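You operate a simulated robot arm through the tools that you are given. There is no shell and no other tool. Be economical: measure what you need, move in short steps, check, and stop when the job is done.

The job below is to be done with a simulated robot arm. You get a single attempt, and the scene is never put back.

JOB
Sticker the herbs board for Shun and clip it in the yellow bay.
Fine: press the sticker on; lift the rack's clip bar, lay the board in, fold the bar down again.
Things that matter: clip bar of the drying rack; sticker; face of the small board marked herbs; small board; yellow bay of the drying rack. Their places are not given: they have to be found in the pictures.

The check looks at the end state, three seconds after you hand in, the way a careful person would. Anything else that was tipped, shoved, dropped, spilled or broken makes it a failure.

ROBOT AND FRAMES
A 7-joint arm with a two-finger parallel gripper, fixed in place. Base frame: the origin is at the foot of the arm, x ahead of it, y to its left, z up; the work surface is at about z = 0. Lengths are in cm, angles in degrees, forces in N, time in s.
With the tool pointing down near the work surface it reaches from about 22 to 58 cm from the base axis. Its first joint turns from -66.0 to 66.0 degrees. Payload 2.5 kg.
The TCP is the grasp point between the finger pads, 2.3 cm short of the fingertips. In the tool frame z runs along the fingers and y along their closing line. The gripper opens to 9.4 cm. The fingers are 3.8 cm wide and 1 cm thick; the gripper's body (5.4 by 9.6 cm) begins 3.9 cm behind the TCP.
Orientation is told as [roll, pitch, yaw] about the base's x, y, z axes, in that order, counted from this pose: with the fingers straight down and closing along the base's y, the tool's x points along the base's -x, its y along +y and its z along -z.

CONTROLS
- The arm moves only by the tool play_rows. Its argument "deltas" is a list of rows, each a list of 7 numbers: the turn, a rotation vector about the tool's x, y, z in degrees, then the shift along the tool's x, y, z in cm, then the gripper command, from -1 (shut) to 1 (fully open), values between in proportion. In form: [[wx, wy, wz, dx, dy, dz, hand], ...]. A call has 1 to 12 rows; each row is the pose to reach, as a shift and turn from the pose commanded when the call began, along the tool's axes at that moment. A row lasts 0.2 s, in which the tool goes at most 5 cm and 8.6 degrees; a call with a longer step from one row to the next is refused whole, and so is a gripper value outside its range. Where a pose cannot be reached the arm comes as near as it can. A force on the tool above 90 N (or 10 N above the force at the start of the call, whichever is more), or a blocked arm, ends the call early, and 0.2 s more pass. The fingers move at their own pace (about 10.8 cm/s each) and stop on an object; they squeeze with about 39 N. The grip force told is the motor's: it shows also when the fingers shut on nothing. Time passes only in rows, and 0.2 s behind the last, so rows that repeat a pose let the fingers close. The reply holds the time, the measured pose of the TCP, the force on the tool along the base axes, the opening and the grip force, in the units named above and with some noise.
- Cameras (640 x 400 px; columns grow to the right, rows downward): "scene" is fixed at [12.76, -41.45, 54.14]; the picture's right is [0.74, -0.67, 0.00], its down [-0.40, -0.44, -0.81] and it looks along [0.54, 0.60, -0.59] (base axes); focal length 253 px, centre (320, 200). "wrist" rides on the gripper at [-3.9, 0, -4.4] in the tool frame; the picture's right is [0.00, -1.00, 0.00], its down [0.97, 0.00, -0.24] and it looks along [0.24, 0.00, 0.97] (tool axes); focal length 218 px, centre (320, 200).
- snapshot(camera): a new picture of that camera. The clock stands still meanwhile.
- locate(camera, pixels): for up to 12 pixels [column, row] of the newest picture of that camera ("zoom" is the newest enlarged one), the place [x, y, z] in the base frame of the surface seen there, good to about 0.2 cm. The clock stands still meanwhile.
- inspect(camera, box): a new picture of the part [left, top, right, bottom] of that camera's present view, enlarged. The clock stands still meanwhile.
- sign_off(): hands the job in; it is judged then, once.

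Work in short steps. Measure before you move; look again where a grasp or a placing could have gone wrong, and mend it. You have 80 turns and 46 pictures in all, those below and enlarged ones among them. Open the gripper and draw the arm clear of the work before you hand the job in, unless the task says otherwise; then end with one line.

The tools are called after "Request:" by a JSON object that holds its "fn" and its "kwargs". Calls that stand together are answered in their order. play_rows: Moves the arm, as the interface text tells. Its arguments: {"type":"object","properties":{"deltas":{"type":"array"}},"required":["deltas"]} The other tools are called the same way: snapshot (camera) takes a picture; locate (camera, pixels) gives the place of the surface under pixels of a picture; inspect (camera, box) takes an enlarged picture of a part of a camera's view; sign_off () hands the job in.

At the start:

```text
time: 0.0
tool_pos: [45.1, -6.69, 38.73]
orientation: [0.0, 0.1, 0.0]
contact_force: [-0.1, -0.4, 0.1]
grip_width: 9.39
finger_force: 0.1
```

scene: 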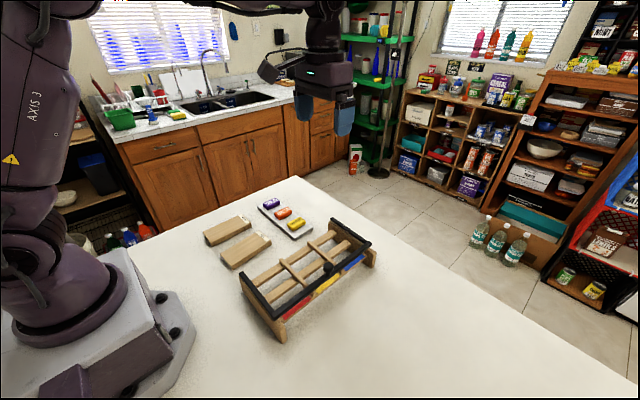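
wrist: 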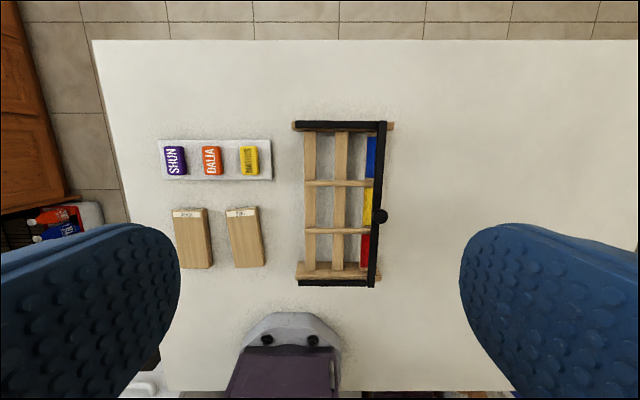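

The wrist picture shows stickers at about (175,160), (211,160), (249,160), two boards at (193,238) and (245,237), and the rack at (345,205). I enlarge these areas to read the labels.

Request:
{"fn": "inspect", "kwargs": {"camera": "wrist", "box": [150, 130, 280, 280]}}

Request:
{"fn": "inspect", "kwargs": {"camera": "scene", "box": [190, 180, 390, 350]}}

Request:
{"fn": "inspect", "kwargs": {"camera": "wrist", "box": [280, 105, 410, 300]}}

```text
2.67 times, centred on (215, 205) of wrist
```

zoom: 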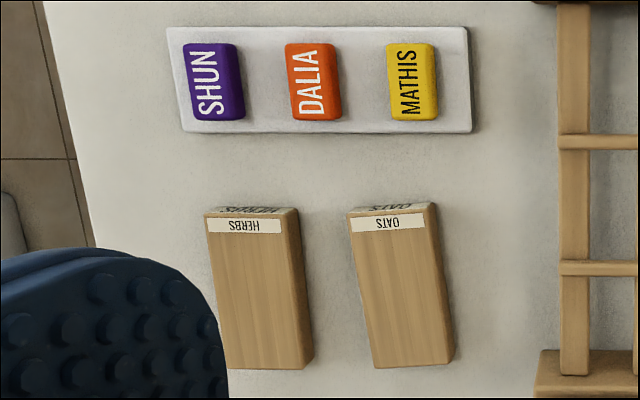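

```text
2.35 times, centred on (290, 265) of scene
```

zoom: 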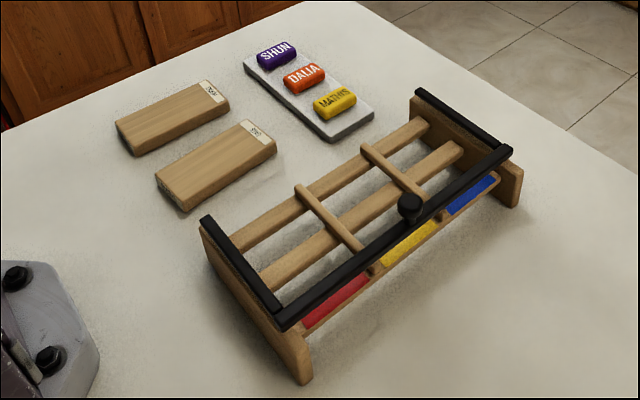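

```text
2.05 times, centred on (345, 202) of wrist
```

zoom: 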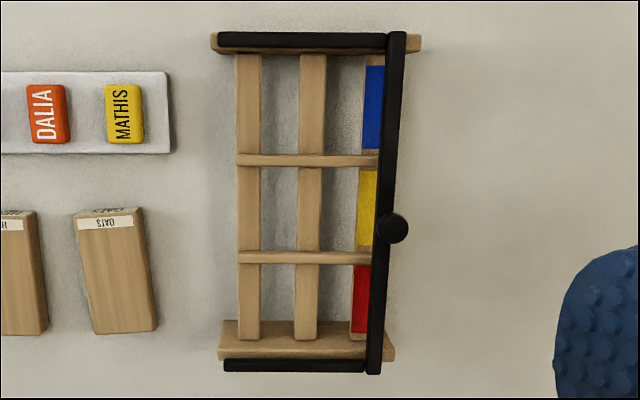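

Bay at yellow is the middle one; the U-shaped black bar has a knob at about (392,228) in the zoom. I measure key points of the rack here and of the boards and stickers in the wrist picture.

Request:
{"fn": "locate", "kwargs": {"camera": "zoom", "pixels": [[392, 228], [396, 45], [374, 365], [225, 40], [230, 365], [248, 205], [310, 205], [366, 205], [300, 160], [300, 257], [370, 160], [300, 340]]}}

Request:
{"fn": "locate", "kwargs": {"camera": "wrist", "pixels": [[175, 147], [175, 173], [167, 160], [185, 160], [211, 160], [175, 213], [206, 213], [212, 264], [182, 264], [193, 238], [245, 237], [200, 160]]}}

Request:
{"fn": "snapshot", "kwargs": {"camera": "scene"}}

```text
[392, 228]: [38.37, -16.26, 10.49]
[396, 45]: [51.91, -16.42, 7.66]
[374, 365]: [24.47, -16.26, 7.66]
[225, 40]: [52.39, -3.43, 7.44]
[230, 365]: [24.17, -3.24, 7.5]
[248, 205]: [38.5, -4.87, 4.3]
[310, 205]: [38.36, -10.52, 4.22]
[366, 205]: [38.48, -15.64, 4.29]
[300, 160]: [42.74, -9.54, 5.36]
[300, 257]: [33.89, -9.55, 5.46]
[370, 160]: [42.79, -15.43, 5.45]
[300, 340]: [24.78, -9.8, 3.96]
```

```text
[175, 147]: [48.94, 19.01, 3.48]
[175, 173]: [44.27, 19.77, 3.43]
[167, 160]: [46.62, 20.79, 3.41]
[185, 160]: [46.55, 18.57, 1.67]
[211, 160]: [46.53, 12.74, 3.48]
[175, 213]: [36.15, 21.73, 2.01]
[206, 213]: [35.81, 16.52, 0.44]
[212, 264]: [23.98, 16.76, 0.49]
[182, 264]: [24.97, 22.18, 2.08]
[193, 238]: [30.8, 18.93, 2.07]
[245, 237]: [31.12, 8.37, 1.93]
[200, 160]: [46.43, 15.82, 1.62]
```

```text
40 pictures are left
```

scene: 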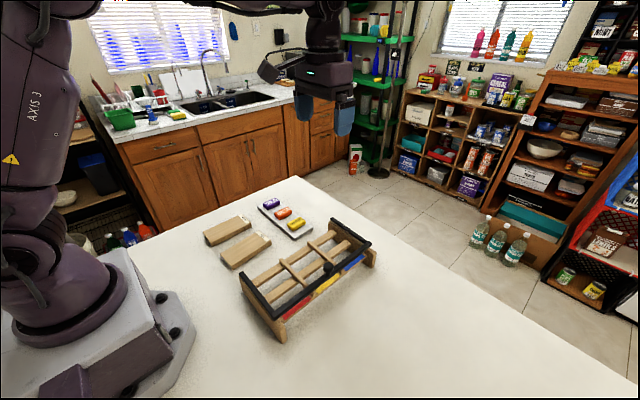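

The board's face is at z≈2.05, the rails at 4.3, the dividers at x≈33.9 and 42.7. I look closer at the hinge/knob and at the herbs board's face before planning.

Request:
{"fn": "inspect", "kwargs": {"camera": "scene", "box": [230, 210, 390, 310]}}

Request:
{"fn": "inspect", "kwargs": {"camera": "scene", "box": [195, 190, 315, 275]}}

```text
4.00 times, centred on (310, 260) of scene
```

zoom: 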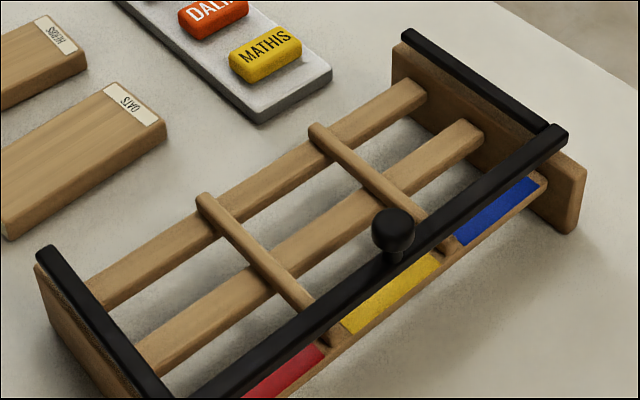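

```text
4.71 times, centred on (255, 232) of scene
```

zoom: 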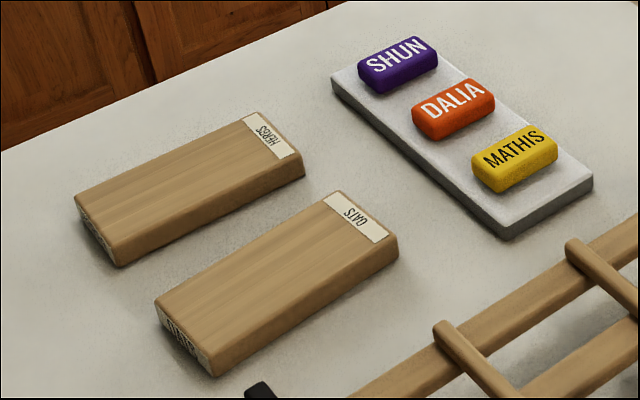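

The face is plain except the label at its +x end, so the sticker goes in the middle of the face. I move over the purple sticker (about [46.5, 19.6]) at z≈18 for a closer look.

Request:
{"fn": "play_rows", "kwargs": {"deltas": [[0, 0, 0, 0, 3.2, 2.5, 0.06], [0, 0, 0, 0, 6.4, 5, 0.06], [0, 0, 0, 0, 9.6, 7.5, 0.06], [0, 0, 0, 0, 12.8, 10, 0.06], [0, 0, 0, 0, 16, 12.5, 0.06], [0, 0, 0, 0, 19.2, 15, 0.06], [0, 0, 0, 0, 22.4, 17.5, 0.06], [0, 0, 0, -1, 25.5, 20, 0.06], [0, 0, 0, -1, 26, 20.5, 0.06], [0, 0, 0, -1, 26, 20.5, 0.06]]}}

Request:
{"fn": "snapshot", "kwargs": {"camera": "wrist"}}

```text
time: 2.2
tool_pos: [46.07, 19.18, 18.15]
orientation: [0.0, 0.0, 0.1]
contact_force: [-0.8, 0.2, 0.4]
grip_width: 4.99
finger_force: 0.0
```

```text
37 pictures are left
```

wrist: 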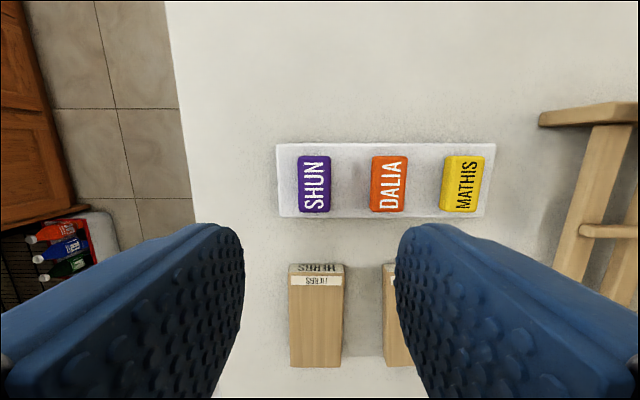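

The purple sticker is at about (314,184), and the board at (315,320). I measure their edges.

Request:
{"fn": "locate", "kwargs": {"camera": "wrist", "pixels": [[301, 160], [327, 160], [302, 208], [327, 207], [314, 159], [314, 209], [292, 280], [341, 280], [293, 362], [338, 362], [315, 290], [314, 184]]}}

```text
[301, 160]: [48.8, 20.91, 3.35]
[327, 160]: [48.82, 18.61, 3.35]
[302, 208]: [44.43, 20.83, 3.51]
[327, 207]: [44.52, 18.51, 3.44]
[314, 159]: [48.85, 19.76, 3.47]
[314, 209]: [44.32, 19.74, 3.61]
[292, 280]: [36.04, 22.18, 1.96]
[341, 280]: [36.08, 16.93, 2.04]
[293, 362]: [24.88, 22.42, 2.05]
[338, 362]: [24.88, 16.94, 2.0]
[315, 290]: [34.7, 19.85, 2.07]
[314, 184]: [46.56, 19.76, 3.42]
```

Sticker centre is [46.6, 19.72], top 3.45, no yaw; the board's centre is about [30.5, 19.6]. I go down to TCP z 4.4 (tips 2.1, above the tray's 1.65) and close.

Request:
{"fn": "play_rows", "kwargs": {"deltas": [[0, 0, 0, -0.53, 0.54, 4, 0.06], [0, 0, 0, -0.53, 0.54, 8, 0.06], [0, 0, 0, -0.53, 0.54, 11, 0.06], [0, 0, 0, -0.53, 0.54, 13, 0.06], [0, 0, 0, -0.53, 0.54, 13.75, 0.06], [0, 0, 0, -0.53, 0.54, 13.75, 0.06], [0, 0, 0, -0.53, 0.54, 13.75, -1], [0, 0, 0, -0.53, 0.54, 13.75, -1], [0, 0, 0, -0.53, 0.54, 13.75, -1]]}}

```text
time: 4.2
tool_pos: [46.73, 19.93, 4.52]
orientation: [-0.1, 0.1, 0.0]
contact_force: [-0.3, 0.1, -0.9]
grip_width: 2.71
finger_force: 39.2
```

It holds the sticker (width 2.71). I lift 7 cm and look.

Request:
{"fn": "play_rows", "kwargs": {"deltas": [[0, 0, 0, 0, 0, -1, -1], [0, 0, 0, 0, 0, -4, -1], [0, 0, 0, 0, 0, -7, -1], [0, 0, 0, 0, 0, -7, -1]]}}

Request:
{"fn": "snapshot", "kwargs": {"camera": "wrist"}}

```text
time: 5.2
tool_pos: [46.72, 19.96, 11.7]
orientation: [-0.1, 0.0, 0.0]
contact_force: [-0.2, -0.6, 0.5]
grip_width: 2.69
finger_force: 38.8
```

```text
36 pictures are left
```

wrist: 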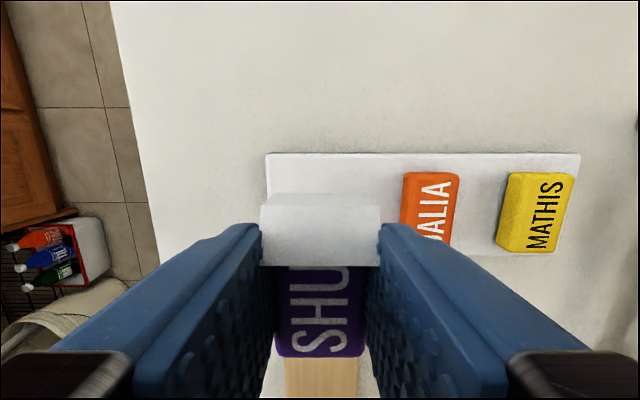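

A white block appears above the purple at (320,230); I look closer from both cameras to understand.

Request:
{"fn": "inspect", "kwargs": {"camera": "wrist", "box": [220, 160, 420, 380]}}

Request:
{"fn": "inspect", "kwargs": {"camera": "scene", "box": [200, 120, 340, 250]}}

Request:
{"fn": "locate", "kwargs": {"camera": "wrist", "pixels": [[320, 200], [320, 215], [320, 255], [320, 262], [320, 275], [320, 310], [320, 350], [290, 340], [350, 340], [272, 230], [372, 230]]}}

```text
1.82 times, centred on (320, 270) of wrist
```

zoom: 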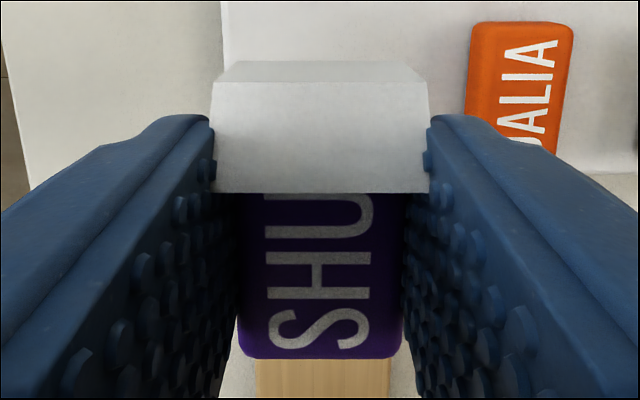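

```text
3.08 times, centred on (270, 185) of scene
```

zoom: 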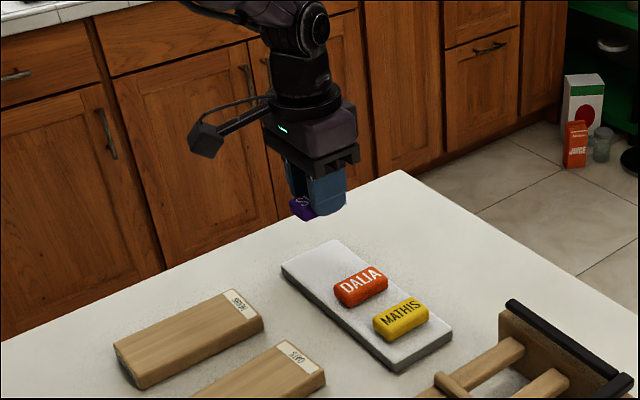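

```text
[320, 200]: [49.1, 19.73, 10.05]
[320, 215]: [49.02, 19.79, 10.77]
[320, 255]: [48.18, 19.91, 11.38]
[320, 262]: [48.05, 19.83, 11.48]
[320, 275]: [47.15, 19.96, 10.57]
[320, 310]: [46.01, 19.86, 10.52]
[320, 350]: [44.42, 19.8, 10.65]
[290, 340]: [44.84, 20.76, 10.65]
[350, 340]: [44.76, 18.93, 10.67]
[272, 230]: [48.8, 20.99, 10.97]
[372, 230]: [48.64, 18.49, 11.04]
```

A white piece sits around the sticker's +x end (x 48–49.1, z 10–11.5), hidden from the scene camera by the finger. I turn the tool 90° about the vertical while raising a little, so the scene camera sees that end.

Request:
{"fn": "play_rows", "kwargs": {"deltas": [[0, 0, 8, 0, 0, -1, -1], [0, 0, 16, 0, 0, -2, -1], [0, 0, 24, 0, 0, -3, -1], [0, 0, 32, 0, 0, -4, -1], [0, 0, 40, 0, 0, -5, -1], [0, 0, 48, 0, 0, -6, -1], [0, 0, 56, 0, 0, -6, -1], [0, 0, 64, 0, 0, -6, -1], [0, 0, 72, 0, 0, -6, -1], [0, 0, 80, 0, 0, -6, -1], [0, 0, 88, 0, 0, -6, -1], [0, 0, 90, 0, 0, -6, -1]]}}

Request:
{"fn": "inspect", "kwargs": {"camera": "scene", "box": [260, 130, 340, 230]}}

```text
time: 7.8
tool_pos: [46.79, 19.84, 17.51]
orientation: [0.0, 0.0, -90.2]
contact_force: [0.2, -0.4, -0.9]
grip_width: 2.72
finger_force: 39.3
```

```text
4.00 times, centred on (300, 180) of scene
```

zoom: 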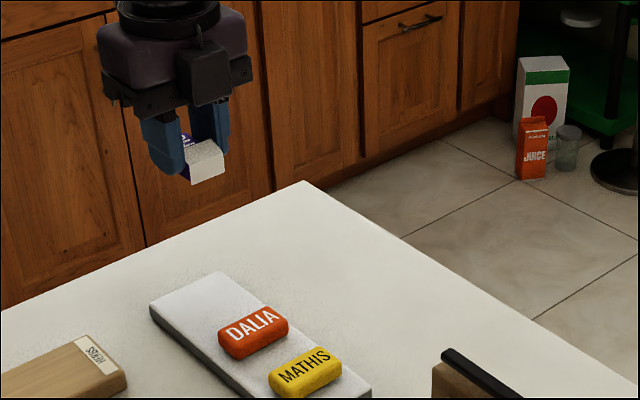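

The white is the sticker's underside: its free end has curled up, so it will need smoothing down when pressed. I turn back and go above the board's centre [30.4, 19.6].

Request:
{"fn": "play_rows", "kwargs": {"deltas": [[0, 0, -8, 0, -1.5, 0, -1], [0, 0, -16, 0, -3, 0, -1], [0, 0, -24, 0, -4.5, 0, -1], [0, 0, -32, 0, -6, 0, -1], [0, 0, -40, 0, -7.5, 0, -1], [0, 0, -48, 0, -9, 0, -1], [0, 0, -56, 0, -10.5, 0, -1], [0, 0, -64, 0, -12, 0, -1], [0, 0, -72, 0, -13.5, 0, -1], [0, 0, -80, 0, -15, 0, -1], [0, 0, -88, -0.2, -16.4, 3, -1], [0, 0, -90, -0.2, -16.4, 6, -1]]}}

Request:
{"fn": "snapshot", "kwargs": {"camera": "wrist"}}

```text
time: 10.4
tool_pos: [30.43, 19.61, 11.48]
orientation: [0.0, 0.0, 0.0]
contact_force: [0.1, 0.7, 0.2]
grip_width: 2.71
finger_force: 39.2
```

```text
32 pictures are left
```

wrist: 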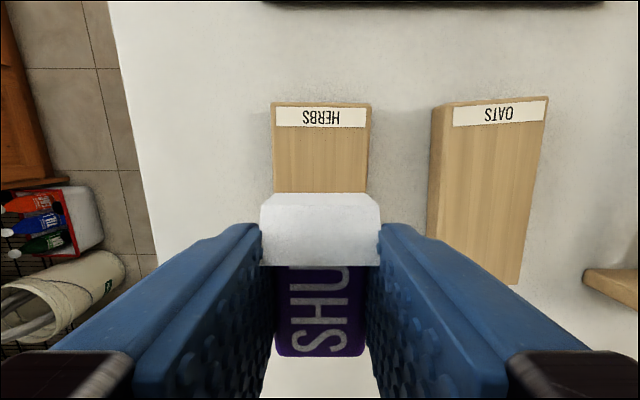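

The sticker hangs above the herbs board's face. I lower until contact (expected at TCP z≈4.9), pressing slightly with the sticker still held.

Request:
{"fn": "play_rows", "kwargs": {"deltas": [[0, 0, 0, 0, 0, 3, -1], [0, 0, 0, 0, 0, 5, -1], [0, 0, 0, 0, 0, 6, -1], [0, 0, 0, 0, 0, 6.4, -1], [0, 0, 0, 0, 0, 6.7, -1], [0, 0, 0, 0, 0, 6.8, -1], [0, 0, 0, 0, 0, 6.8, -1]]}}

```text
time: 12.0
tool_pos: [30.47, 19.71, 4.78]
orientation: [0.1, -0.1, 0.1]
contact_force: [0.6, -0.5, 11.9]
grip_width: 2.68
finger_force: 38.9
```

Contact force is 12 N at z 4.78. I press a little more, and look at the state before releasing.

Request:
{"fn": "play_rows", "kwargs": {"deltas": [[0, 0, 0, 0, 0, 0.1, -1], [0, 0, 0, 0, 0, 0.2, -1], [0, 0, 0, 0, 0, 0.2, -1], [0, 0, 0, 0, 0, 0.2, -1], [0, 0, 0, 0, 0, 0.2, -1]]}}

Request:
{"fn": "snapshot", "kwargs": {"camera": "wrist"}}

```text
time: 13.2
tool_pos: [30.47, 19.75, 4.8]
orientation: [0.2, -0.3, 0.0]
contact_force: [-0.5, 1.0, 43.2]
grip_width: 2.68
finger_force: 38.6
```

```text
31 pictures are left
```

wrist: 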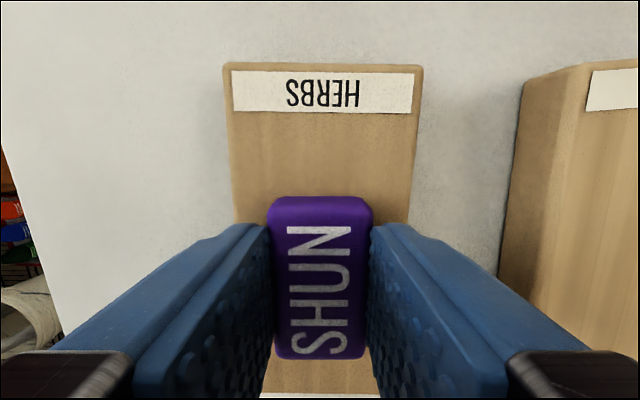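

The curl is gone and the full "SHUN" lies flat at (320,275). I open to about 4.7 cm, keeping the fingers above the board, then rise.

Request:
{"fn": "play_rows", "kwargs": {"deltas": [[0, 0, 0, 0, 0, -0.2, -1], [0, 0, 0, 0, 0, -0.2, 0], [0, 0, 0, 0, 0, -0.2, 0], [0, 0, 0, 0, 0, -3, 0], [0, 0, 0, 0, 0, -7, 0], [0, 0, 0, 0, 0, -8, 0], [0, 0, 0, 0, 0, -8, 0]]}}

Request:
{"fn": "snapshot", "kwargs": {"camera": "wrist"}}

```text
time: 14.8
tool_pos: [30.38, 19.76, 12.59]
orientation: [0.1, 0.1, 0.0]
contact_force: [-0.6, -0.7, 0.0]
grip_width: 4.7
finger_force: 0.0
```

```text
30 pictures are left
```

wrist: 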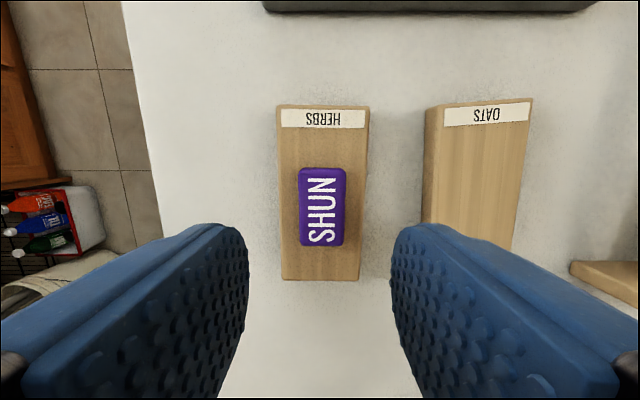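

The sticker sits flat and central. I shut the fingers and press once on its top (expected contact at TCP z≈6.15) to be sure of the bond.

Request:
{"fn": "play_rows", "kwargs": {"deltas": [[0, 0, 0, 0, 0, 0, -1], [0, 0, 0, 0, 0, 2, -1], [0, 0, 0, 0, 0, 4, -1], [0, 0, 0, 0, 0, 5.5, -1], [0, 0, 0, 0, 0, 6.2, -1], [0, 0, 0, 0, 0, 6.5, -1], [0, 0, 0, 0, 0, 6.6, -1], [0, 0, 0, 0, 0, 6.6, -1], [0, 0, 0, 0, 0, 6.6, -1]]}}

```text
time: 16.8
tool_pos: [30.52, 19.8, 6.05]
orientation: [0.1, -0.1, 0.0]
contact_force: [-0.6, -0.1, 15.6]
grip_width: 0.0
finger_force: 38.7
```

Pressed with 15 N more. Now I rise and go over the rack's knob [38.4, -16.3], turning so the fingers close along x.

Request:
{"fn": "play_rows", "kwargs": {"deltas": [[0, 0, 0, 0, 0, -4, -1], [0, 0, 0, 0, 0, -8.5, 0], [0, 0, 8, -0.5, -1, -13, 0], [0, 0, 16, -1.5, -5, -14, 0], [0, 0, 24, -2.5, -9, -14, 0], [0, 0, 32, -3.5, -13, -14, 0], [0, 0, 40, -4.5, -17, -14, 0], [0, 0, 48, -5.5, -21, -14, 0], [0, 0, 56, -6.5, -25, -14, 0], [0, 0, 64, -7.5, -29, -14, 0], [0, 0, 72, -7.9, -33, -14, 0], [0, 0, 80, -7.9, -36.1, -14, 0]]}}

Request:
{"fn": "play_rows", "kwargs": {"deltas": [[0, 0, 5, 0, 0, 0, 0], [0, 0, 10, 0, 0, 0, 0], [0, 0, 10, 0, 0, 0, 0]]}}

Request:
{"fn": "snapshot", "kwargs": {"camera": "wrist"}}

Request:
{"fn": "snapshot", "kwargs": {"camera": "scene"}}

```text
time: 19.4
tool_pos: [38.35, -16.52, 20.0]
orientation: [-0.1, -0.1, -80.1]
contact_force: [0.4, 0.5, 0.0]
grip_width: 4.69
finger_force: 0.1
```

```text
time: 20.2
tool_pos: [38.4, -16.52, 19.82]
orientation: [0.0, 0.0, -90.1]
contact_force: [0.2, 0.2, 0.6]
grip_width: 4.7
finger_force: 0.1
```

```text
29 pictures are left
```

wrist: 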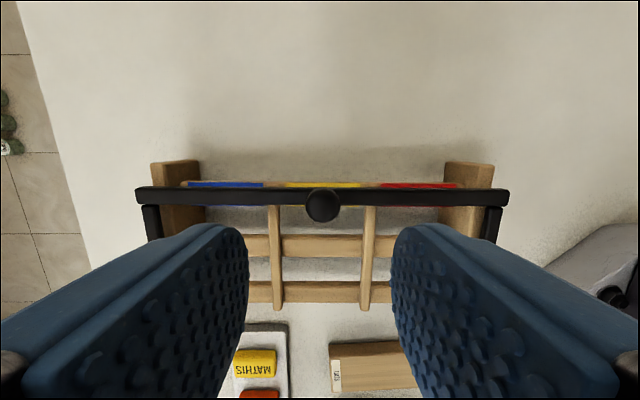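

```text
28 pictures are left
```

scene: 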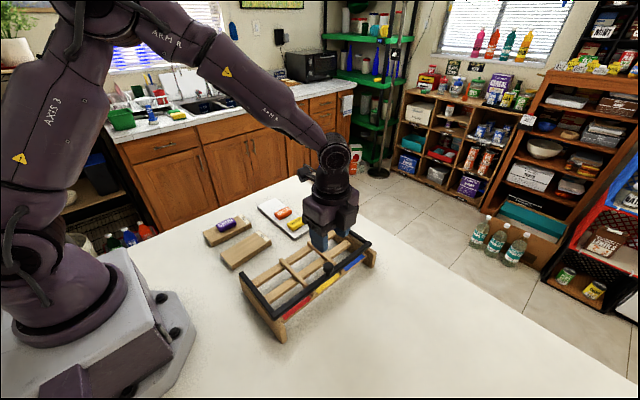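

The knob is at (322,206). I measure its edges and the bar.

Request:
{"fn": "locate", "kwargs": {"camera": "wrist", "pixels": [[322, 206], [308, 206], [336, 206], [322, 193], [322, 220], [280, 190], [280, 198], [280, 204], [322, 185], [145, 195], [150, 225], [500, 196]]}}

Request:
{"fn": "inspect", "kwargs": {"camera": "scene", "box": [300, 225, 380, 290]}}

```text
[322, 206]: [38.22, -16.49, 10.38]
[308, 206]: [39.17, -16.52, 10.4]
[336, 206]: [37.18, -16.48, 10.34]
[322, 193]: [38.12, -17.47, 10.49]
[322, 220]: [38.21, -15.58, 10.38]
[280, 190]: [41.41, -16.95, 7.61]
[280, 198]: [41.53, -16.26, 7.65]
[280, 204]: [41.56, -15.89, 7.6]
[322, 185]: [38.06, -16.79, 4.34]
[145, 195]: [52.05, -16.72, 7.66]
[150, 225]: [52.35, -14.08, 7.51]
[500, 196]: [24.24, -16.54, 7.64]
```

```text
6.15 times, centred on (340, 258) of scene
```

zoom: 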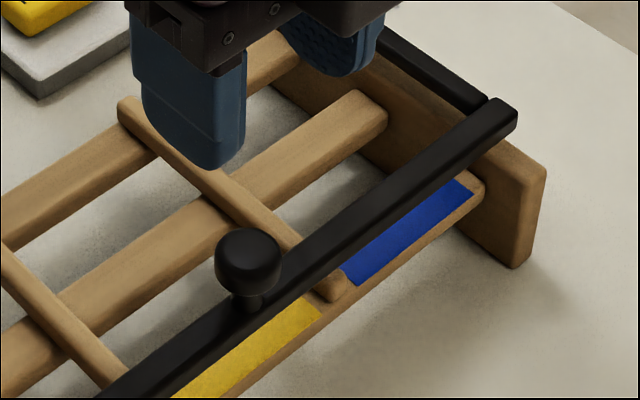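

Knob centre is [38.2, -16.5], cap about 2.2 cm wide with top 10.45. I lower to TCP z≈10.5 (tips 8.2, bar top 7.65) and close on the knob.

Request:
{"fn": "play_rows", "kwargs": {"deltas": [[0, 0, 0, 0, -0.2, 3, 0], [0, 0, 0, 0, -0.2, 6, 0], [0, 0, 0, 0, -0.2, 8.5, 0], [0, 0, 0, 0, -0.2, 9.3, 0], [0, 0, 0, 0, -0.2, 9.3, 0], [0, 0, 0, 0, -0.2, 9.3, -1], [0, 0, 0, 0, -0.2, 9.3, -1], [0, 0, 0, 0, -0.2, 9.3, -1]]}}

```text
time: 22.0
tool_pos: [38.04, -16.32, 10.63]
orientation: [0.0, 0.0, -90.0]
contact_force: [2.7, -0.7, 0.1]
grip_width: 2.26
finger_force: 39.3
```

The knob is held (2.26 cm). I start the arc about the hinge (y≈-3, z≈7), 24° first, turning the tool with the bar.

Request:
{"fn": "play_rows", "kwargs": {"deltas": [[0, -4, 0, 0.3, 0, -0.93, -1], [0, -8, 0, 0.62, 0, -1.85, -1], [0, -12, 0, 1.04, 0, -2.73, -1], [0, -16, 0, 1.49, 0, -3.59, -1], [0, -20, 0, 2.02, 0, -4.4, -1], [0, -24, 0, 2.59, 0, -5.19, -1], [0, -24, 0, 2.59, 0, -5.19, -1]]}}

Request:
{"fn": "snapshot", "kwargs": {"camera": "scene"}}

```text
time: 23.6
tool_pos: [38.01, -13.75, 15.84]
orientation: [0.1, -24.0, -90.0]
contact_force: [-0.4, 2.2, 0.1]
grip_width: 2.26
finger_force: 39.3
```

```text
26 pictures are left
```

scene: 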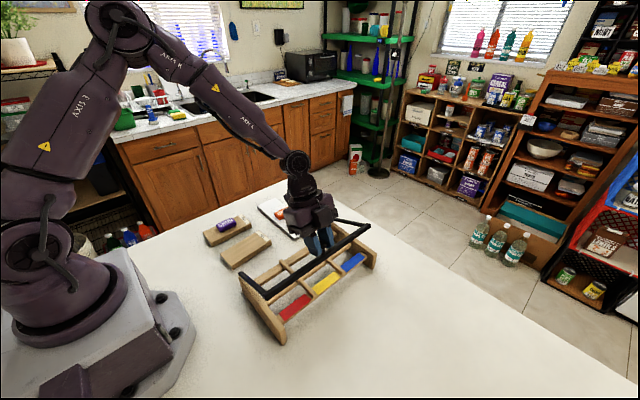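

The bar lifted with only ~2 N of force, so the hinge estimate is good. I carry on another 40° along the same arc.

Request:
{"fn": "play_rows", "kwargs": {"deltas": [[0, -4, 0, 0.3, 0, -0.93, -1], [0, -8, 0, 0.62, 0, -1.85, -1], [0, -12, 0, 1.04, 0, -2.73, -1], [0, -16, 0, 1.49, 0, -3.59, -1], [0, -20, 0, 2.02, 0, -4.4, -1], [0, -24, 0, 2.59, 0, -5.19, -1], [0, -28, 0, 3.22, 0, -5.93, -1], [0, -32, 0, 3.91, 0, -6.62, -1], [0, -36, 0, 4.64, 0, -7.27, -1], [0, -40, 0, 5.41, 0, -7.86, -1], [0, -40, 0, 5.41, 0, -7.86, -1]]}}

Request:
{"fn": "inspect", "kwargs": {"camera": "scene", "box": [220, 130, 400, 330]}}

```text
time: 26.0
tool_pos: [37.99, -5.84, 20.95]
orientation: [0.1, -64.1, -90.0]
contact_force: [-0.4, -0.3, 0.3]
grip_width: 2.23
finger_force: 38.4
```

```text
2.00 times, centred on (310, 230) of scene
```

zoom: 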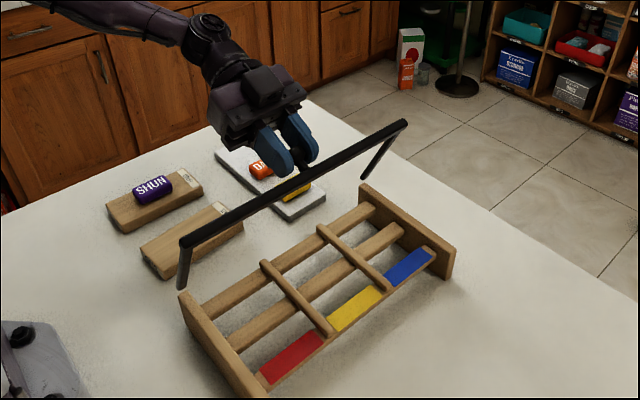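

At 64° now. I continue toward ~100°, watching force for a stop.

Request:
{"fn": "play_rows", "kwargs": {"deltas": [[0, -4, 0, 0.3, 0, -0.93, -1], [0, -8, 0, 0.62, 0, -1.85, -1], [0, -12, 0, 1.04, 0, -2.73, -1], [0, -16, 0, 1.49, 0, -3.59, -1], [0, -20, 0, 2.02, 0, -4.4, -1], [0, -24, 0, 2.59, 0, -5.19, -1], [0, -28, 0, 3.22, 0, -5.93, -1], [0, -32, 0, 3.91, 0, -6.62, -1], [0, -36, 0, 4.64, 0, -7.27, -1], [0, -36, 0, 4.64, 0, -7.27, -1]]}}

Request:
{"fn": "inspect", "kwargs": {"camera": "scene", "box": [220, 130, 400, 330]}}

```text
time: 28.2
tool_pos: [37.94, 2.91, 19.74]
orientation: [180.0, -80.0, 90.1]
contact_force: [-0.5, -0.7, 0.4]
grip_width: 2.26
finger_force: 39.1
```

```text
2.00 times, centred on (310, 230) of scene
```

zoom: 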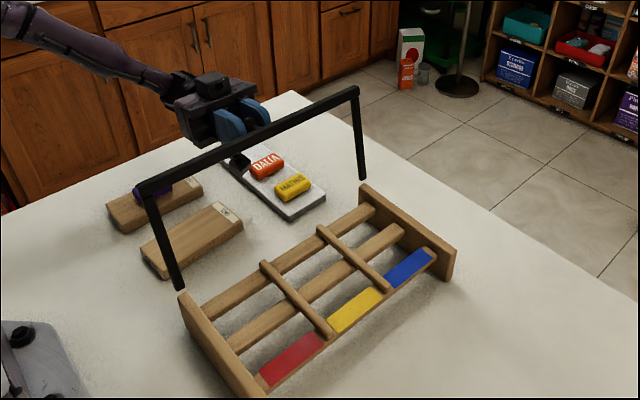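

At 100° with no stop felt. I go a further 12° to find the stop.

Request:
{"fn": "play_rows", "kwargs": {"deltas": [[0, -4, 0, 0.3, 0, -0.93, -1], [0, -8, 0, 0.62, 0, -1.85, -1], [0, -12, 0, 1.04, 0, -2.73, -1], [0, -12, 0, 1.04, 0, -2.73, -1]]}}

```text
time: 29.2
tool_pos: [37.95, 5.45, 18.37]
orientation: [-180.0, -68.1, 90.1]
contact_force: [0.0, 0.1, -5.5]
grip_width: 2.27
finger_force: 38.7
```

A stop is felt (5.5 N) at about 110°. I open and back off along the fingers by 6 cm.

Request:
{"fn": "play_rows", "kwargs": {"deltas": [[0, 0, 0, 0, 0, 0, 0], [0, 0, 0, 0, 0, 0, 0], [0, 0, 0, 0, 0, -2, 0], [0, 0, 0, 0, 0, -5, 0], [0, 0, 0, 0, 0, -7, 0], [0, 0, 0, 0, 0, -7, 0]]}}

Request:
{"fn": "inspect", "kwargs": {"camera": "scene", "box": [180, 100, 420, 330]}}

```text
time: 30.6
tool_pos: [37.99, 12.08, 15.56]
orientation: [180.0, -68.0, 89.9]
contact_force: [0.6, -0.2, 0.1]
grip_width: 4.69
finger_force: 0.1
```

```text
1.74 times, centred on (300, 215) of scene
```

zoom: 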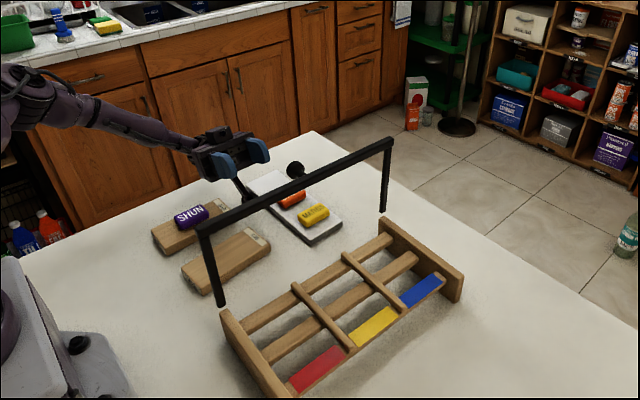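

The bar stays open at ~110°. I back the hand up and away while turning the fingers down again.

Request:
{"fn": "play_rows", "kwargs": {"deltas": [[0, 0, 0, -1.5, 0, -2.5, 0], [0, 8, 0, -4, 0, -3, 0], [0, 16, 0, -6, 0, -3, 0], [0, 24, 0, -8, 0, -2.5, 0], [0, 32, 0, -10, 0, -2, 0], [0, 40, 0, -11.5, 0, -1.8, 0], [0, 48, 0, -11.5, 0, -1.8, 0], [0, 56, 0, -11.5, 0, -1.8, 0], [0, 64, 0, -11.5, 0, -1.8, 0], [0, 72, 0, -11.5, 0, -1.8, 0], [0, 80, 0, -11.5, 0, -1.8, 0], [0, 88, 0, -11.5, 0, -1.8, 0]]}}

Request:
{"fn": "play_rows", "kwargs": {"deltas": [[0, 8, 0, 0, 0, 0, 0], [0, 16, 0, 0, 0, 0, 0], [0, 24, 0, 0, 0, 0, 0], [0, 24, 0, 0, 0, 0, 0]]}}

```text
time: 33.2
tool_pos: [38.15, 17.73, 25.84]
orientation: [0.0, -24.0, -90.1]
contact_force: [0.3, 0.3, -0.1]
grip_width: 4.68
finger_force: 0.1
```

```text
time: 34.2
tool_pos: [37.96, 17.9, 25.67]
orientation: [0.0, 0.1, -90.0]
contact_force: [-0.6, 0.6, -0.3]
grip_width: 4.71
finger_force: 0.1
```

Now the fingers point down at [38, 17.9, 25.7]. I turn back to yaw 0 over the herbs board, opening to ~7.5 cm.

Request:
{"fn": "play_rows", "kwargs": {"deltas": [[0, 0, -8, 0.2, -0.7, 0.8, 0.6], [0, 0, -16, 0.4, -1.4, 1.6, 0.6], [0, 0, -24, 0.6, -2.1, 2.4, 0.6], [0, 0, -32, 0.8, -2.8, 3.2, 0.6], [0, 0, -40, 1, -3.5, 4, 0.6], [0, 0, -48, 1.2, -4.2, 5, 0.6], [0, 0, -56, 1.4, -4.9, 6, 0.6], [0, 0, -64, 1.6, -5.6, 7, 0.6], [0, 0, -72, 1.7, -6.3, 8, 0.6], [0, 0, -80, 1.7, -7, 9, 0.6], [0, 0, -88, 1.7, -7.5, 10, 0.6], [0, 0, -90, 1.7, -7.5, 11, 0.6]]}}

Request:
{"fn": "snapshot", "kwargs": {"camera": "wrist"}}

```text
time: 36.8
tool_pos: [30.48, 19.45, 14.67]
orientation: [0.0, 0.0, 0.2]
contact_force: [0.2, -0.3, -0.3]
grip_width: 7.53
finger_force: 0.1
```

```text
22 pictures are left
```

wrist: 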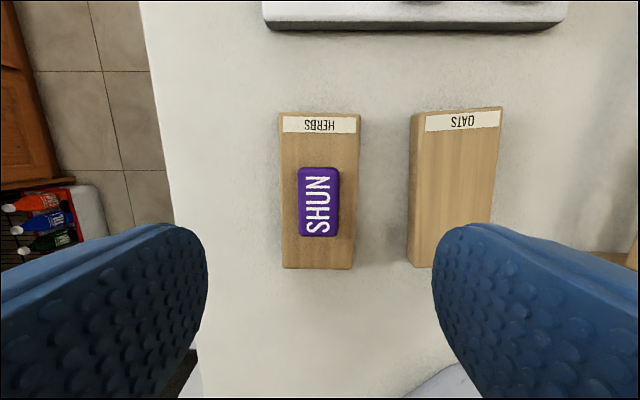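

The board is at (318,190) with the sticker on it. I measure its edges.

Request:
{"fn": "locate", "kwargs": {"camera": "wrist", "pixels": [[284, 140], [357, 140], [285, 250], [350, 250], [318, 115], [318, 265], [318, 200], [411, 180]]}}

```text
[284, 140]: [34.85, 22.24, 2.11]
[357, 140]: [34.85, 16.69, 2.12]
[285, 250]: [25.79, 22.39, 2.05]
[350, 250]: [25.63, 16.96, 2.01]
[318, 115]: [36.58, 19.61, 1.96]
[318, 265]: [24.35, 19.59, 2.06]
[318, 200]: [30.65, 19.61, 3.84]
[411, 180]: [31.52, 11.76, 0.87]
```

The board spans y 16.8–22.3, x 24.4–36.6, so its centre is [30.45, 19.57]. I grip it high (tips at z≈1.15) so the fingers stay above the rack's dividers later.

Request:
{"fn": "play_rows", "kwargs": {"deltas": [[0, 0, 0, 0, 0.12, 4, 0.6], [0, 0, 0, 0, 0.12, 8, 0.6], [0, 0, 0, 0, 0.12, 10.5, 0.6], [0, 0, 0, 0, 0.12, 11.2, 0.6], [0, 0, 0, 0, 0.12, 11.2, 0.6], [0, 0, 0, 0, 0.12, 11.2, -1], [0, 0, 0, 0, 0.12, 11.2, -1], [0, 0, 0, 0, 0.12, 11.2, -1]]}}

```text
time: 38.6
tool_pos: [30.58, 19.69, 3.35]
orientation: [0.0, 0.0, -0.1]
contact_force: [0.7, -0.2, -0.7]
grip_width: 6.13
finger_force: 38.9
```

Gripped at 6.13 cm. I lift 10 cm gently and check.

Request:
{"fn": "play_rows", "kwargs": {"deltas": [[0, 0, 0, 0, 0, -0.7, -1], [0, 0, 0, 0, 0, -2, -1], [0, 0, 0, 0, 0, -4, -1], [0, 0, 0, 0, 0, -7, -1], [0, 0, 0, 0, 0, -11, -1], [0, 0, 0, 0, 0, -15, -1], [0, 0, 0, 0, 0, -15, -1]]}}

Request:
{"fn": "snapshot", "kwargs": {"camera": "wrist"}}

Request:
{"fn": "snapshot", "kwargs": {"camera": "scene"}}

```text
time: 40.2
tool_pos: [30.53, 19.75, 18.47]
orientation: [0.0, 0.0, 0.1]
contact_force: [-0.3, 0.3, -1.3]
grip_width: 6.15
finger_force: 39.2
```

```text
21 pictures are left
```

wrist: 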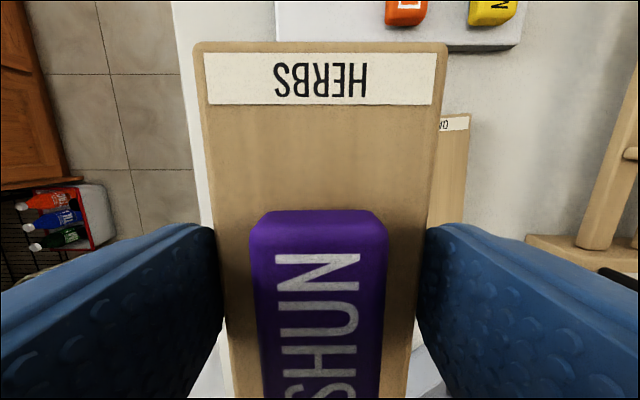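

```text
20 pictures are left
```

scene: 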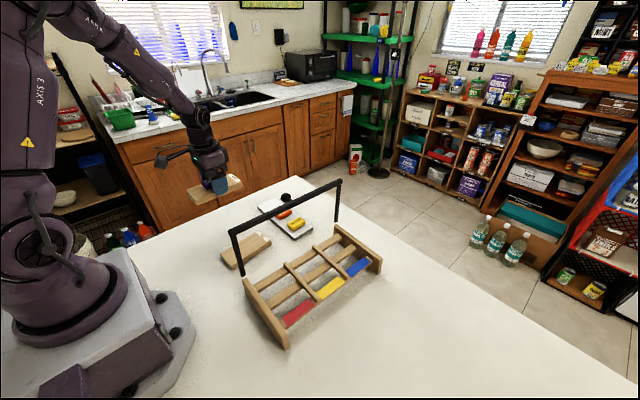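

Board and sticker are level in the grip. The rack is unobstructed now, so I enlarge it to measure the yellow bay's bounds.

Request:
{"fn": "inspect", "kwargs": {"camera": "scene", "box": [270, 225, 380, 320]}}

```text
4.21 times, centred on (325, 272) of scene
```

zoom: 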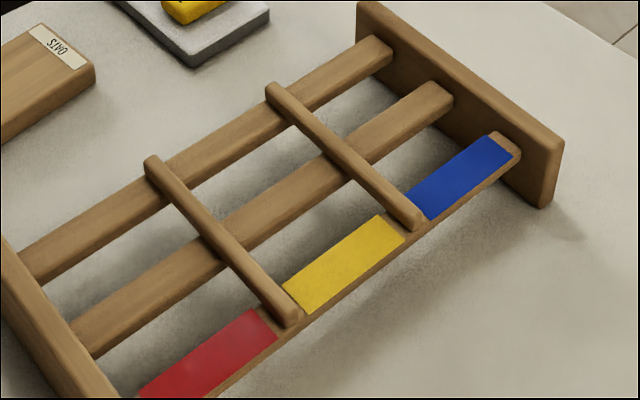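

Request:
{"fn": "locate", "kwargs": {"camera": "zoom", "pixels": [[152, 160], [288, 318], [270, 90], [415, 225], [235, 125], [245, 140], [290, 190], [305, 215], [335, 250], [370, 272], [225, 240], [345, 150]]}}

```text
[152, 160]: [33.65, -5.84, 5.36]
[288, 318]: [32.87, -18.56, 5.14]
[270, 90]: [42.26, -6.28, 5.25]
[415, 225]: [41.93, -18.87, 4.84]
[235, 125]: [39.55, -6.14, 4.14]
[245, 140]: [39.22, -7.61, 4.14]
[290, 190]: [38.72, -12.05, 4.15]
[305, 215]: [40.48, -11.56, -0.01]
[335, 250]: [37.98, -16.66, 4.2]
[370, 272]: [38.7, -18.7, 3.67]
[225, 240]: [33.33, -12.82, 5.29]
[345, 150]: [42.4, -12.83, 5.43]
```

The rack now reads about 1.5 cm further to -y than at first (dragged a bit while the bar was lifted). I measure its pose more fully.

Request:
{"fn": "locate", "kwargs": {"camera": "zoom", "pixels": [[170, 183], [270, 298], [288, 108], [395, 206], [90, 335], [435, 97], [40, 262], [370, 48], [155, 390], [495, 150], [345, 264], [560, 150]]}}

Request:
{"fn": "locate", "kwargs": {"camera": "scene", "pixels": [[232, 232], [338, 182], [286, 197], [286, 207], [262, 243], [300, 233], [245, 280], [287, 345], [337, 229], [379, 260]]}}

```text
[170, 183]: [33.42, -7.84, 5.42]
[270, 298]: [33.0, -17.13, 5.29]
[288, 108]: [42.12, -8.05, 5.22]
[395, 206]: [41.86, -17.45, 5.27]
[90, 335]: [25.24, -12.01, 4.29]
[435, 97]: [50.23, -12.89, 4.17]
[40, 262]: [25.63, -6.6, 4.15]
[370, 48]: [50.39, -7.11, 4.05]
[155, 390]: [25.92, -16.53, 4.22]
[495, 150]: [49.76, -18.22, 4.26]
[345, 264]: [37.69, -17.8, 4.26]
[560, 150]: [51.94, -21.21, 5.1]
```

```text
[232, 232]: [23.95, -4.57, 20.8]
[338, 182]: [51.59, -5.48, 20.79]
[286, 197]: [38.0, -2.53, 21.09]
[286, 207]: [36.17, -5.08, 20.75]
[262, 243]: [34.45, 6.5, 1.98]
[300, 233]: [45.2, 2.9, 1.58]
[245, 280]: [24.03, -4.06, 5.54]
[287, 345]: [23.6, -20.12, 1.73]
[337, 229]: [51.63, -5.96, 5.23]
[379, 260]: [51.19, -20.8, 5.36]
```

The rack is now yawed about -2.2°, with the yellow bay's centre near [37.6, -12.45]; the open bar stands at y≈-5, z≈21. I raise the board and carry it over the bar at TCP z≈31, turning -92°, to y=-14.5.

Request:
{"fn": "play_rows", "kwargs": {"deltas": [[0, 0, 0, 0, 0, -3, -1], [0, 0, 0, 0, 0, -7, -1], [0, 0, 0, 0, 0, -11, -1], [0, 0, 8, 0, 0, -12.5, -1], [0, 0, 16, -0.5, -2, -12.5, -1], [0, 0, 24, -1.2, -5, -12.5, -1], [0, 0, 32, -2, -8, -12.5, -1], [0, 0, 40, -2.8, -11.5, -12.5, -1], [0, 0, 48, -3.6, -15, -12.5, -1], [0, 0, 56, -4.4, -18.5, -12.5, -1], [0, 0, 64, -5.2, -22, -12.5, -1], [0, 0, 72, -6, -25, -12.5, -1]]}}

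Request:
{"fn": "snapshot", "kwargs": {"camera": "scene"}}

```text
time: 42.8
tool_pos: [36.7, -5.42, 31.02]
orientation: [-0.1, 0.0, -72.0]
contact_force: [0.1, -1.0, -1.1]
grip_width: 6.12
finger_force: 39.4
```

```text
18 pictures are left
```

scene: 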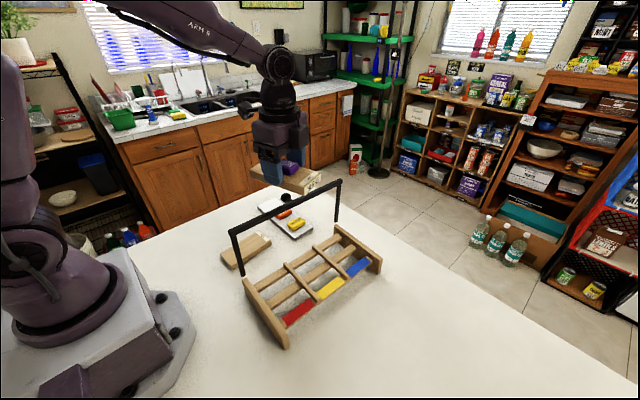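

All clear. I finish the move to [37.6, -14.5] at yaw -92.2, still high.

Request:
{"fn": "play_rows", "kwargs": {"deltas": [[0, 0, 7, -3, -0.66, 0, -1], [0, 0, 14, -6, -1.32, 0, -1], [0, 0, 20.2, -8.93, -1.96, 0, -1], [0, 0, 20.2, -8.93, -1.96, 0, -1]]}}

Request:
{"fn": "snapshot", "kwargs": {"camera": "wrist"}}

```text
time: 43.8
tool_pos: [37.44, -14.5, 31.23]
orientation: [0.1, 0.0, -92.3]
contact_force: [0.6, 0.4, -0.2]
grip_width: 6.1
finger_force: 38.7
```

```text
17 pictures are left
```

wrist: 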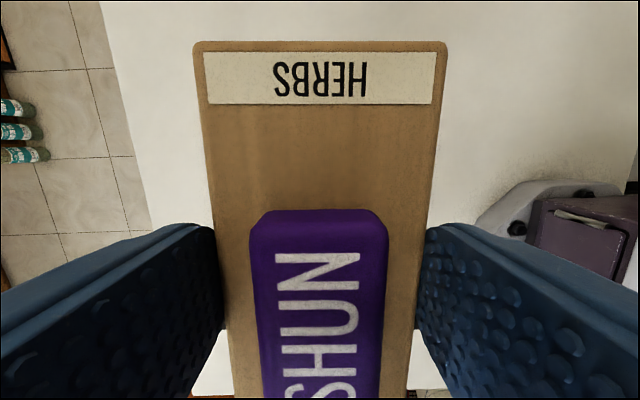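

The board is square in the hand. I descend straight to TCP z≈11 (board bottom ≈7.6, above the dividers at 5.4).

Request:
{"fn": "play_rows", "kwargs": {"deltas": [[0, 0, 0, 0, 0, 3.5, -1], [0, 0, 0, 0, 0, 7, -1], [0, 0, 0, 0, 0, 10.5, -1], [0, 0, 0, 0, 0, 14, -1], [0, 0, 0, 0, 0, 17, -1], [0, 0, 0, 0, 0, 19, -1], [0, 0, 0, 0, 0, 20.2, -1], [0, 0, 0, 0, 0, 20.2, -1]]}}

Request:
{"fn": "inspect", "kwargs": {"camera": "scene", "box": [220, 130, 400, 350]}}

```text
time: 45.1
tool_pos: [37.75, -14.44, 14.54]
orientation: [0.7, 0.5, -91.4]
contact_force: [-13.6, 1.0, 33.6]
grip_width: 6.12
finger_force: 39.0
stopped in row 6: the force on the tool passed its limit (the readings are from after the stop); the commanded pose is now the measured one
```

```text
1.82 times, centred on (310, 240) of scene
```

zoom: 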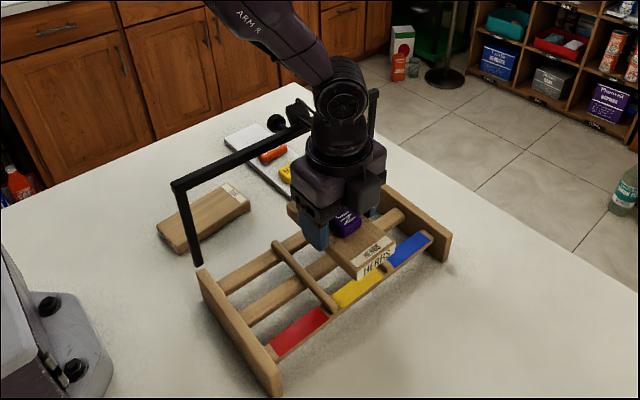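

The force limit stopped it at z 14.5: the wrist joint seems to touch the raised bar (zoom (305,110)). I rise 4 cm and look closely.

Request:
{"fn": "play_rows", "kwargs": {"deltas": [[0, 0, 0, 0, 0, -1.5, -1], [0, 0, 0, 0, 0, -4, -1], [0, 0, 0, 0, 0, -4, -1]]}}

Request:
{"fn": "inspect", "kwargs": {"camera": "scene", "box": [220, 110, 400, 350]}}

```text
time: 45.9
tool_pos: [37.59, -14.37, 18.11]
orientation: [0.6, 0.3, -91.6]
contact_force: [0.3, 0.0, -1.1]
grip_width: 6.09
finger_force: 39.2
```

```text
1.67 times, centred on (310, 230) of scene
```

zoom: 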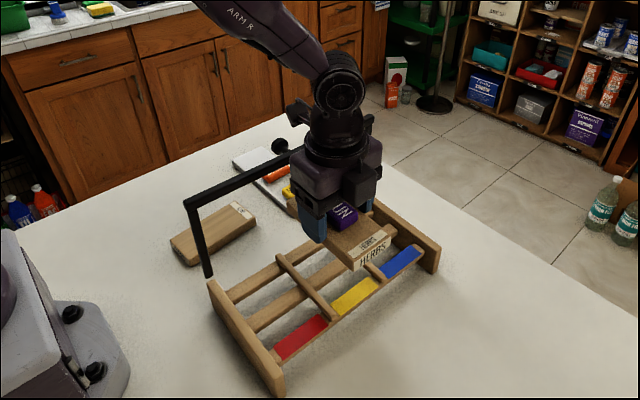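

Request:
{"fn": "locate", "kwargs": {"camera": "zoom", "pixels": [[190, 200], [280, 158], [280, 145], [283, 262], [325, 312], [230, 298], [278, 345], [240, 285], [295, 108], [340, 150], [245, 328], [415, 255]]}}

Request:
{"fn": "inspect", "kwargs": {"camera": "scene", "box": [280, 130, 360, 210]}}

```text
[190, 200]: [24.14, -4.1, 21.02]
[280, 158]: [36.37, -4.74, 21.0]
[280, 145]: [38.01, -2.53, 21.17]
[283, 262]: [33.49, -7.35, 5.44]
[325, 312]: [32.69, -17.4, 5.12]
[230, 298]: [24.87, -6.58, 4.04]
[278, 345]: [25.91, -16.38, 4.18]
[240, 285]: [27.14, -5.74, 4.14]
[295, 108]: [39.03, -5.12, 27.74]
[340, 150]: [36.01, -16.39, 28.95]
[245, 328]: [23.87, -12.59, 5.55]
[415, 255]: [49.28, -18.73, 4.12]
```

```text
5.00 times, centred on (320, 170) of scene
```

zoom: 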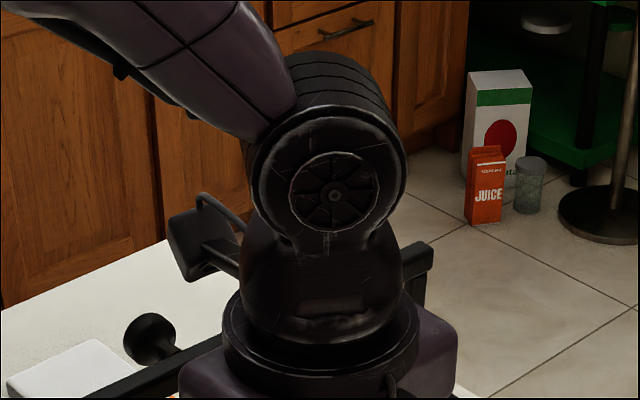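

The box that sticks out on the tool's +x side (seen at [39, -5.1, 27.7]) hit the raised bar. Bar and rack are unchanged. I turn the board 180° the other way so that box is on the -y side, rising 4 cm first.

Request:
{"fn": "play_rows", "kwargs": {"deltas": [[0, 0, 0, 0, 0, -4, -1], [0, 0, -8, 0, 0, -5, -1], [0, 0, -16, 0, 0, -5, -1], [0, 0, -24, 0, 0, -5, -1], [0, 0, -32, 0, 0, -5, -1], [0, 0, -40, 0, 0, -5, -1], [0, 0, -48, 0, 0, -5, -1], [0, 0, -56, 0, 0, -5, -1], [0, 0, -64, 0, 0, -5, -1], [0, 0, -72, 0, 0, -5, -1], [0, 0, -80, 0, 0, -5, -1], [0, 0, -88, 0, 0, -5, -1]]}}

Request:
{"fn": "play_rows", "kwargs": {"deltas": [[0, 0, -8, 0, 0, 0, -1], [0, 0, -16, 0, 0, 0, -1], [0, 0, -24, 0, 0, 0, -1], [0, 0, -32, 0, 0, 0, -1], [0, 0, -40, 0, 0, 0, -1], [0, 0, -48, 0, 0, 0, -1], [0, 0, -56, 0, 0, 0, -1], [0, 0, -64, 0, 0, 0, -1], [0, 0, -72, 0, 0, 0, -1], [0, 0, -80, 0, 0, 0, -1], [0, 0, -88, 0, 0, 0, -1], [0, 0, -91.5, 0, 0, 0, -1]]}}

Request:
{"fn": "snapshot", "kwargs": {"camera": "scene"}}

Request:
{"fn": "snapshot", "kwargs": {"camera": "wrist"}}

```text
time: 48.5
tool_pos: [37.58, -14.31, 23.44]
orientation: [0.5, -0.4, -3.4]
contact_force: [-1.0, -0.1, -1.4]
grip_width: 6.1
finger_force: 38.9
```

```text
time: 51.1
tool_pos: [37.67, -14.4, 23.32]
orientation: [-0.4, -0.4, 88.1]
contact_force: [0.2, 0.3, -0.6]
grip_width: 6.1
finger_force: 39.1
```

```text
13 pictures are left
```

scene: 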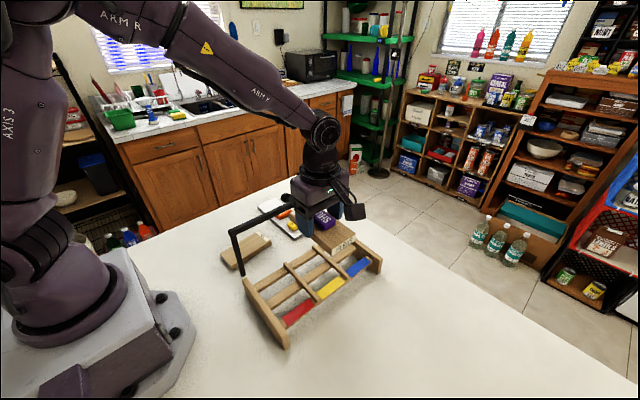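

```text
12 pictures are left
```

wrist: 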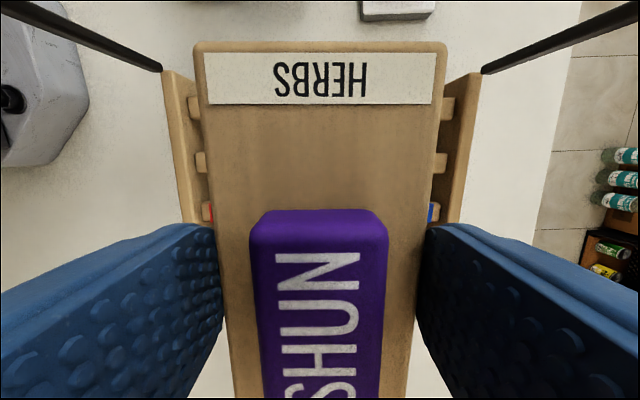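

The box is now on the -y side and yaw is 88.1. I descend to TCP z≈11.2.

Request:
{"fn": "play_rows", "kwargs": {"deltas": [[0, 0, 0, 0, 0, 2.5, -1], [0, 0, 0, 0, 0, 5, -1], [0, 0, 0, 0, 0, 7.5, -1], [0, 0, 0, 0, 0, 10, -1], [0, 0, 0, 0, 0, 12.1, -1], [0, 0, 0, 0, 0, 12.1, -1]]}}

Request:
{"fn": "inspect", "kwargs": {"camera": "scene", "box": [220, 130, 400, 350]}}

```text
time: 52.5
tool_pos: [37.67, -14.16, 11.17]
orientation: [-0.6, -0.2, 87.9]
contact_force: [-0.2, 0.6, -1.4]
grip_width: 6.1
finger_force: 38.8
```

```text
1.82 times, centred on (310, 240) of scene
```

zoom: 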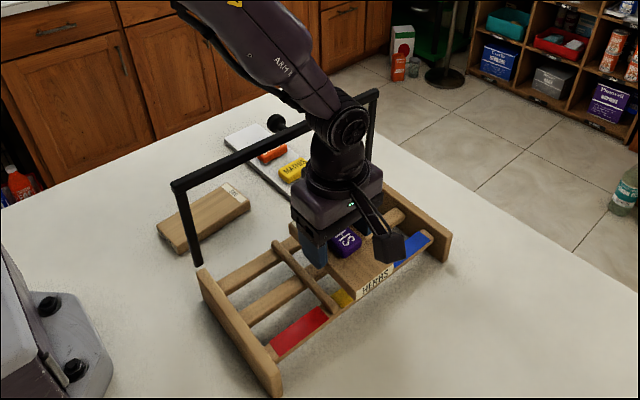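

Clear so far. I shift +1.8 in y to the bay's centre and lower to about 0.3 cm above the rails.

Request:
{"fn": "play_rows", "kwargs": {"deltas": [[0, 0, 0, -0.9, 0.06, 0, -1], [0, 0, 0, -1.8, 0.13, 0, -1], [0, 0, 0, -1.8, 0.13, 1, -1], [0, 0, 0, -1.8, 0.13, 2, -1], [0, 0, 0, -1.8, 0.13, 2.7, -1], [0, 0, 0, -1.8, 0.13, 3.1, -1], [0, 0, 0, -1.8, 0.13, 3.1, -1]]}}

Request:
{"fn": "inspect", "kwargs": {"camera": "scene", "box": [260, 210, 380, 320]}}

```text
time: 54.1
tool_pos: [37.74, -12.42, 8.12]
orientation: [-0.5, -0.5, 88.0]
contact_force: [0.0, 0.8, -0.9]
grip_width: 6.11
finger_force: 39.2
```

```text
3.64 times, centred on (320, 265) of scene
```

zoom: 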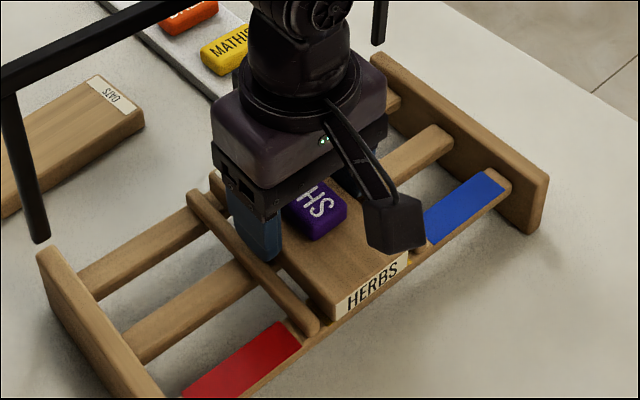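

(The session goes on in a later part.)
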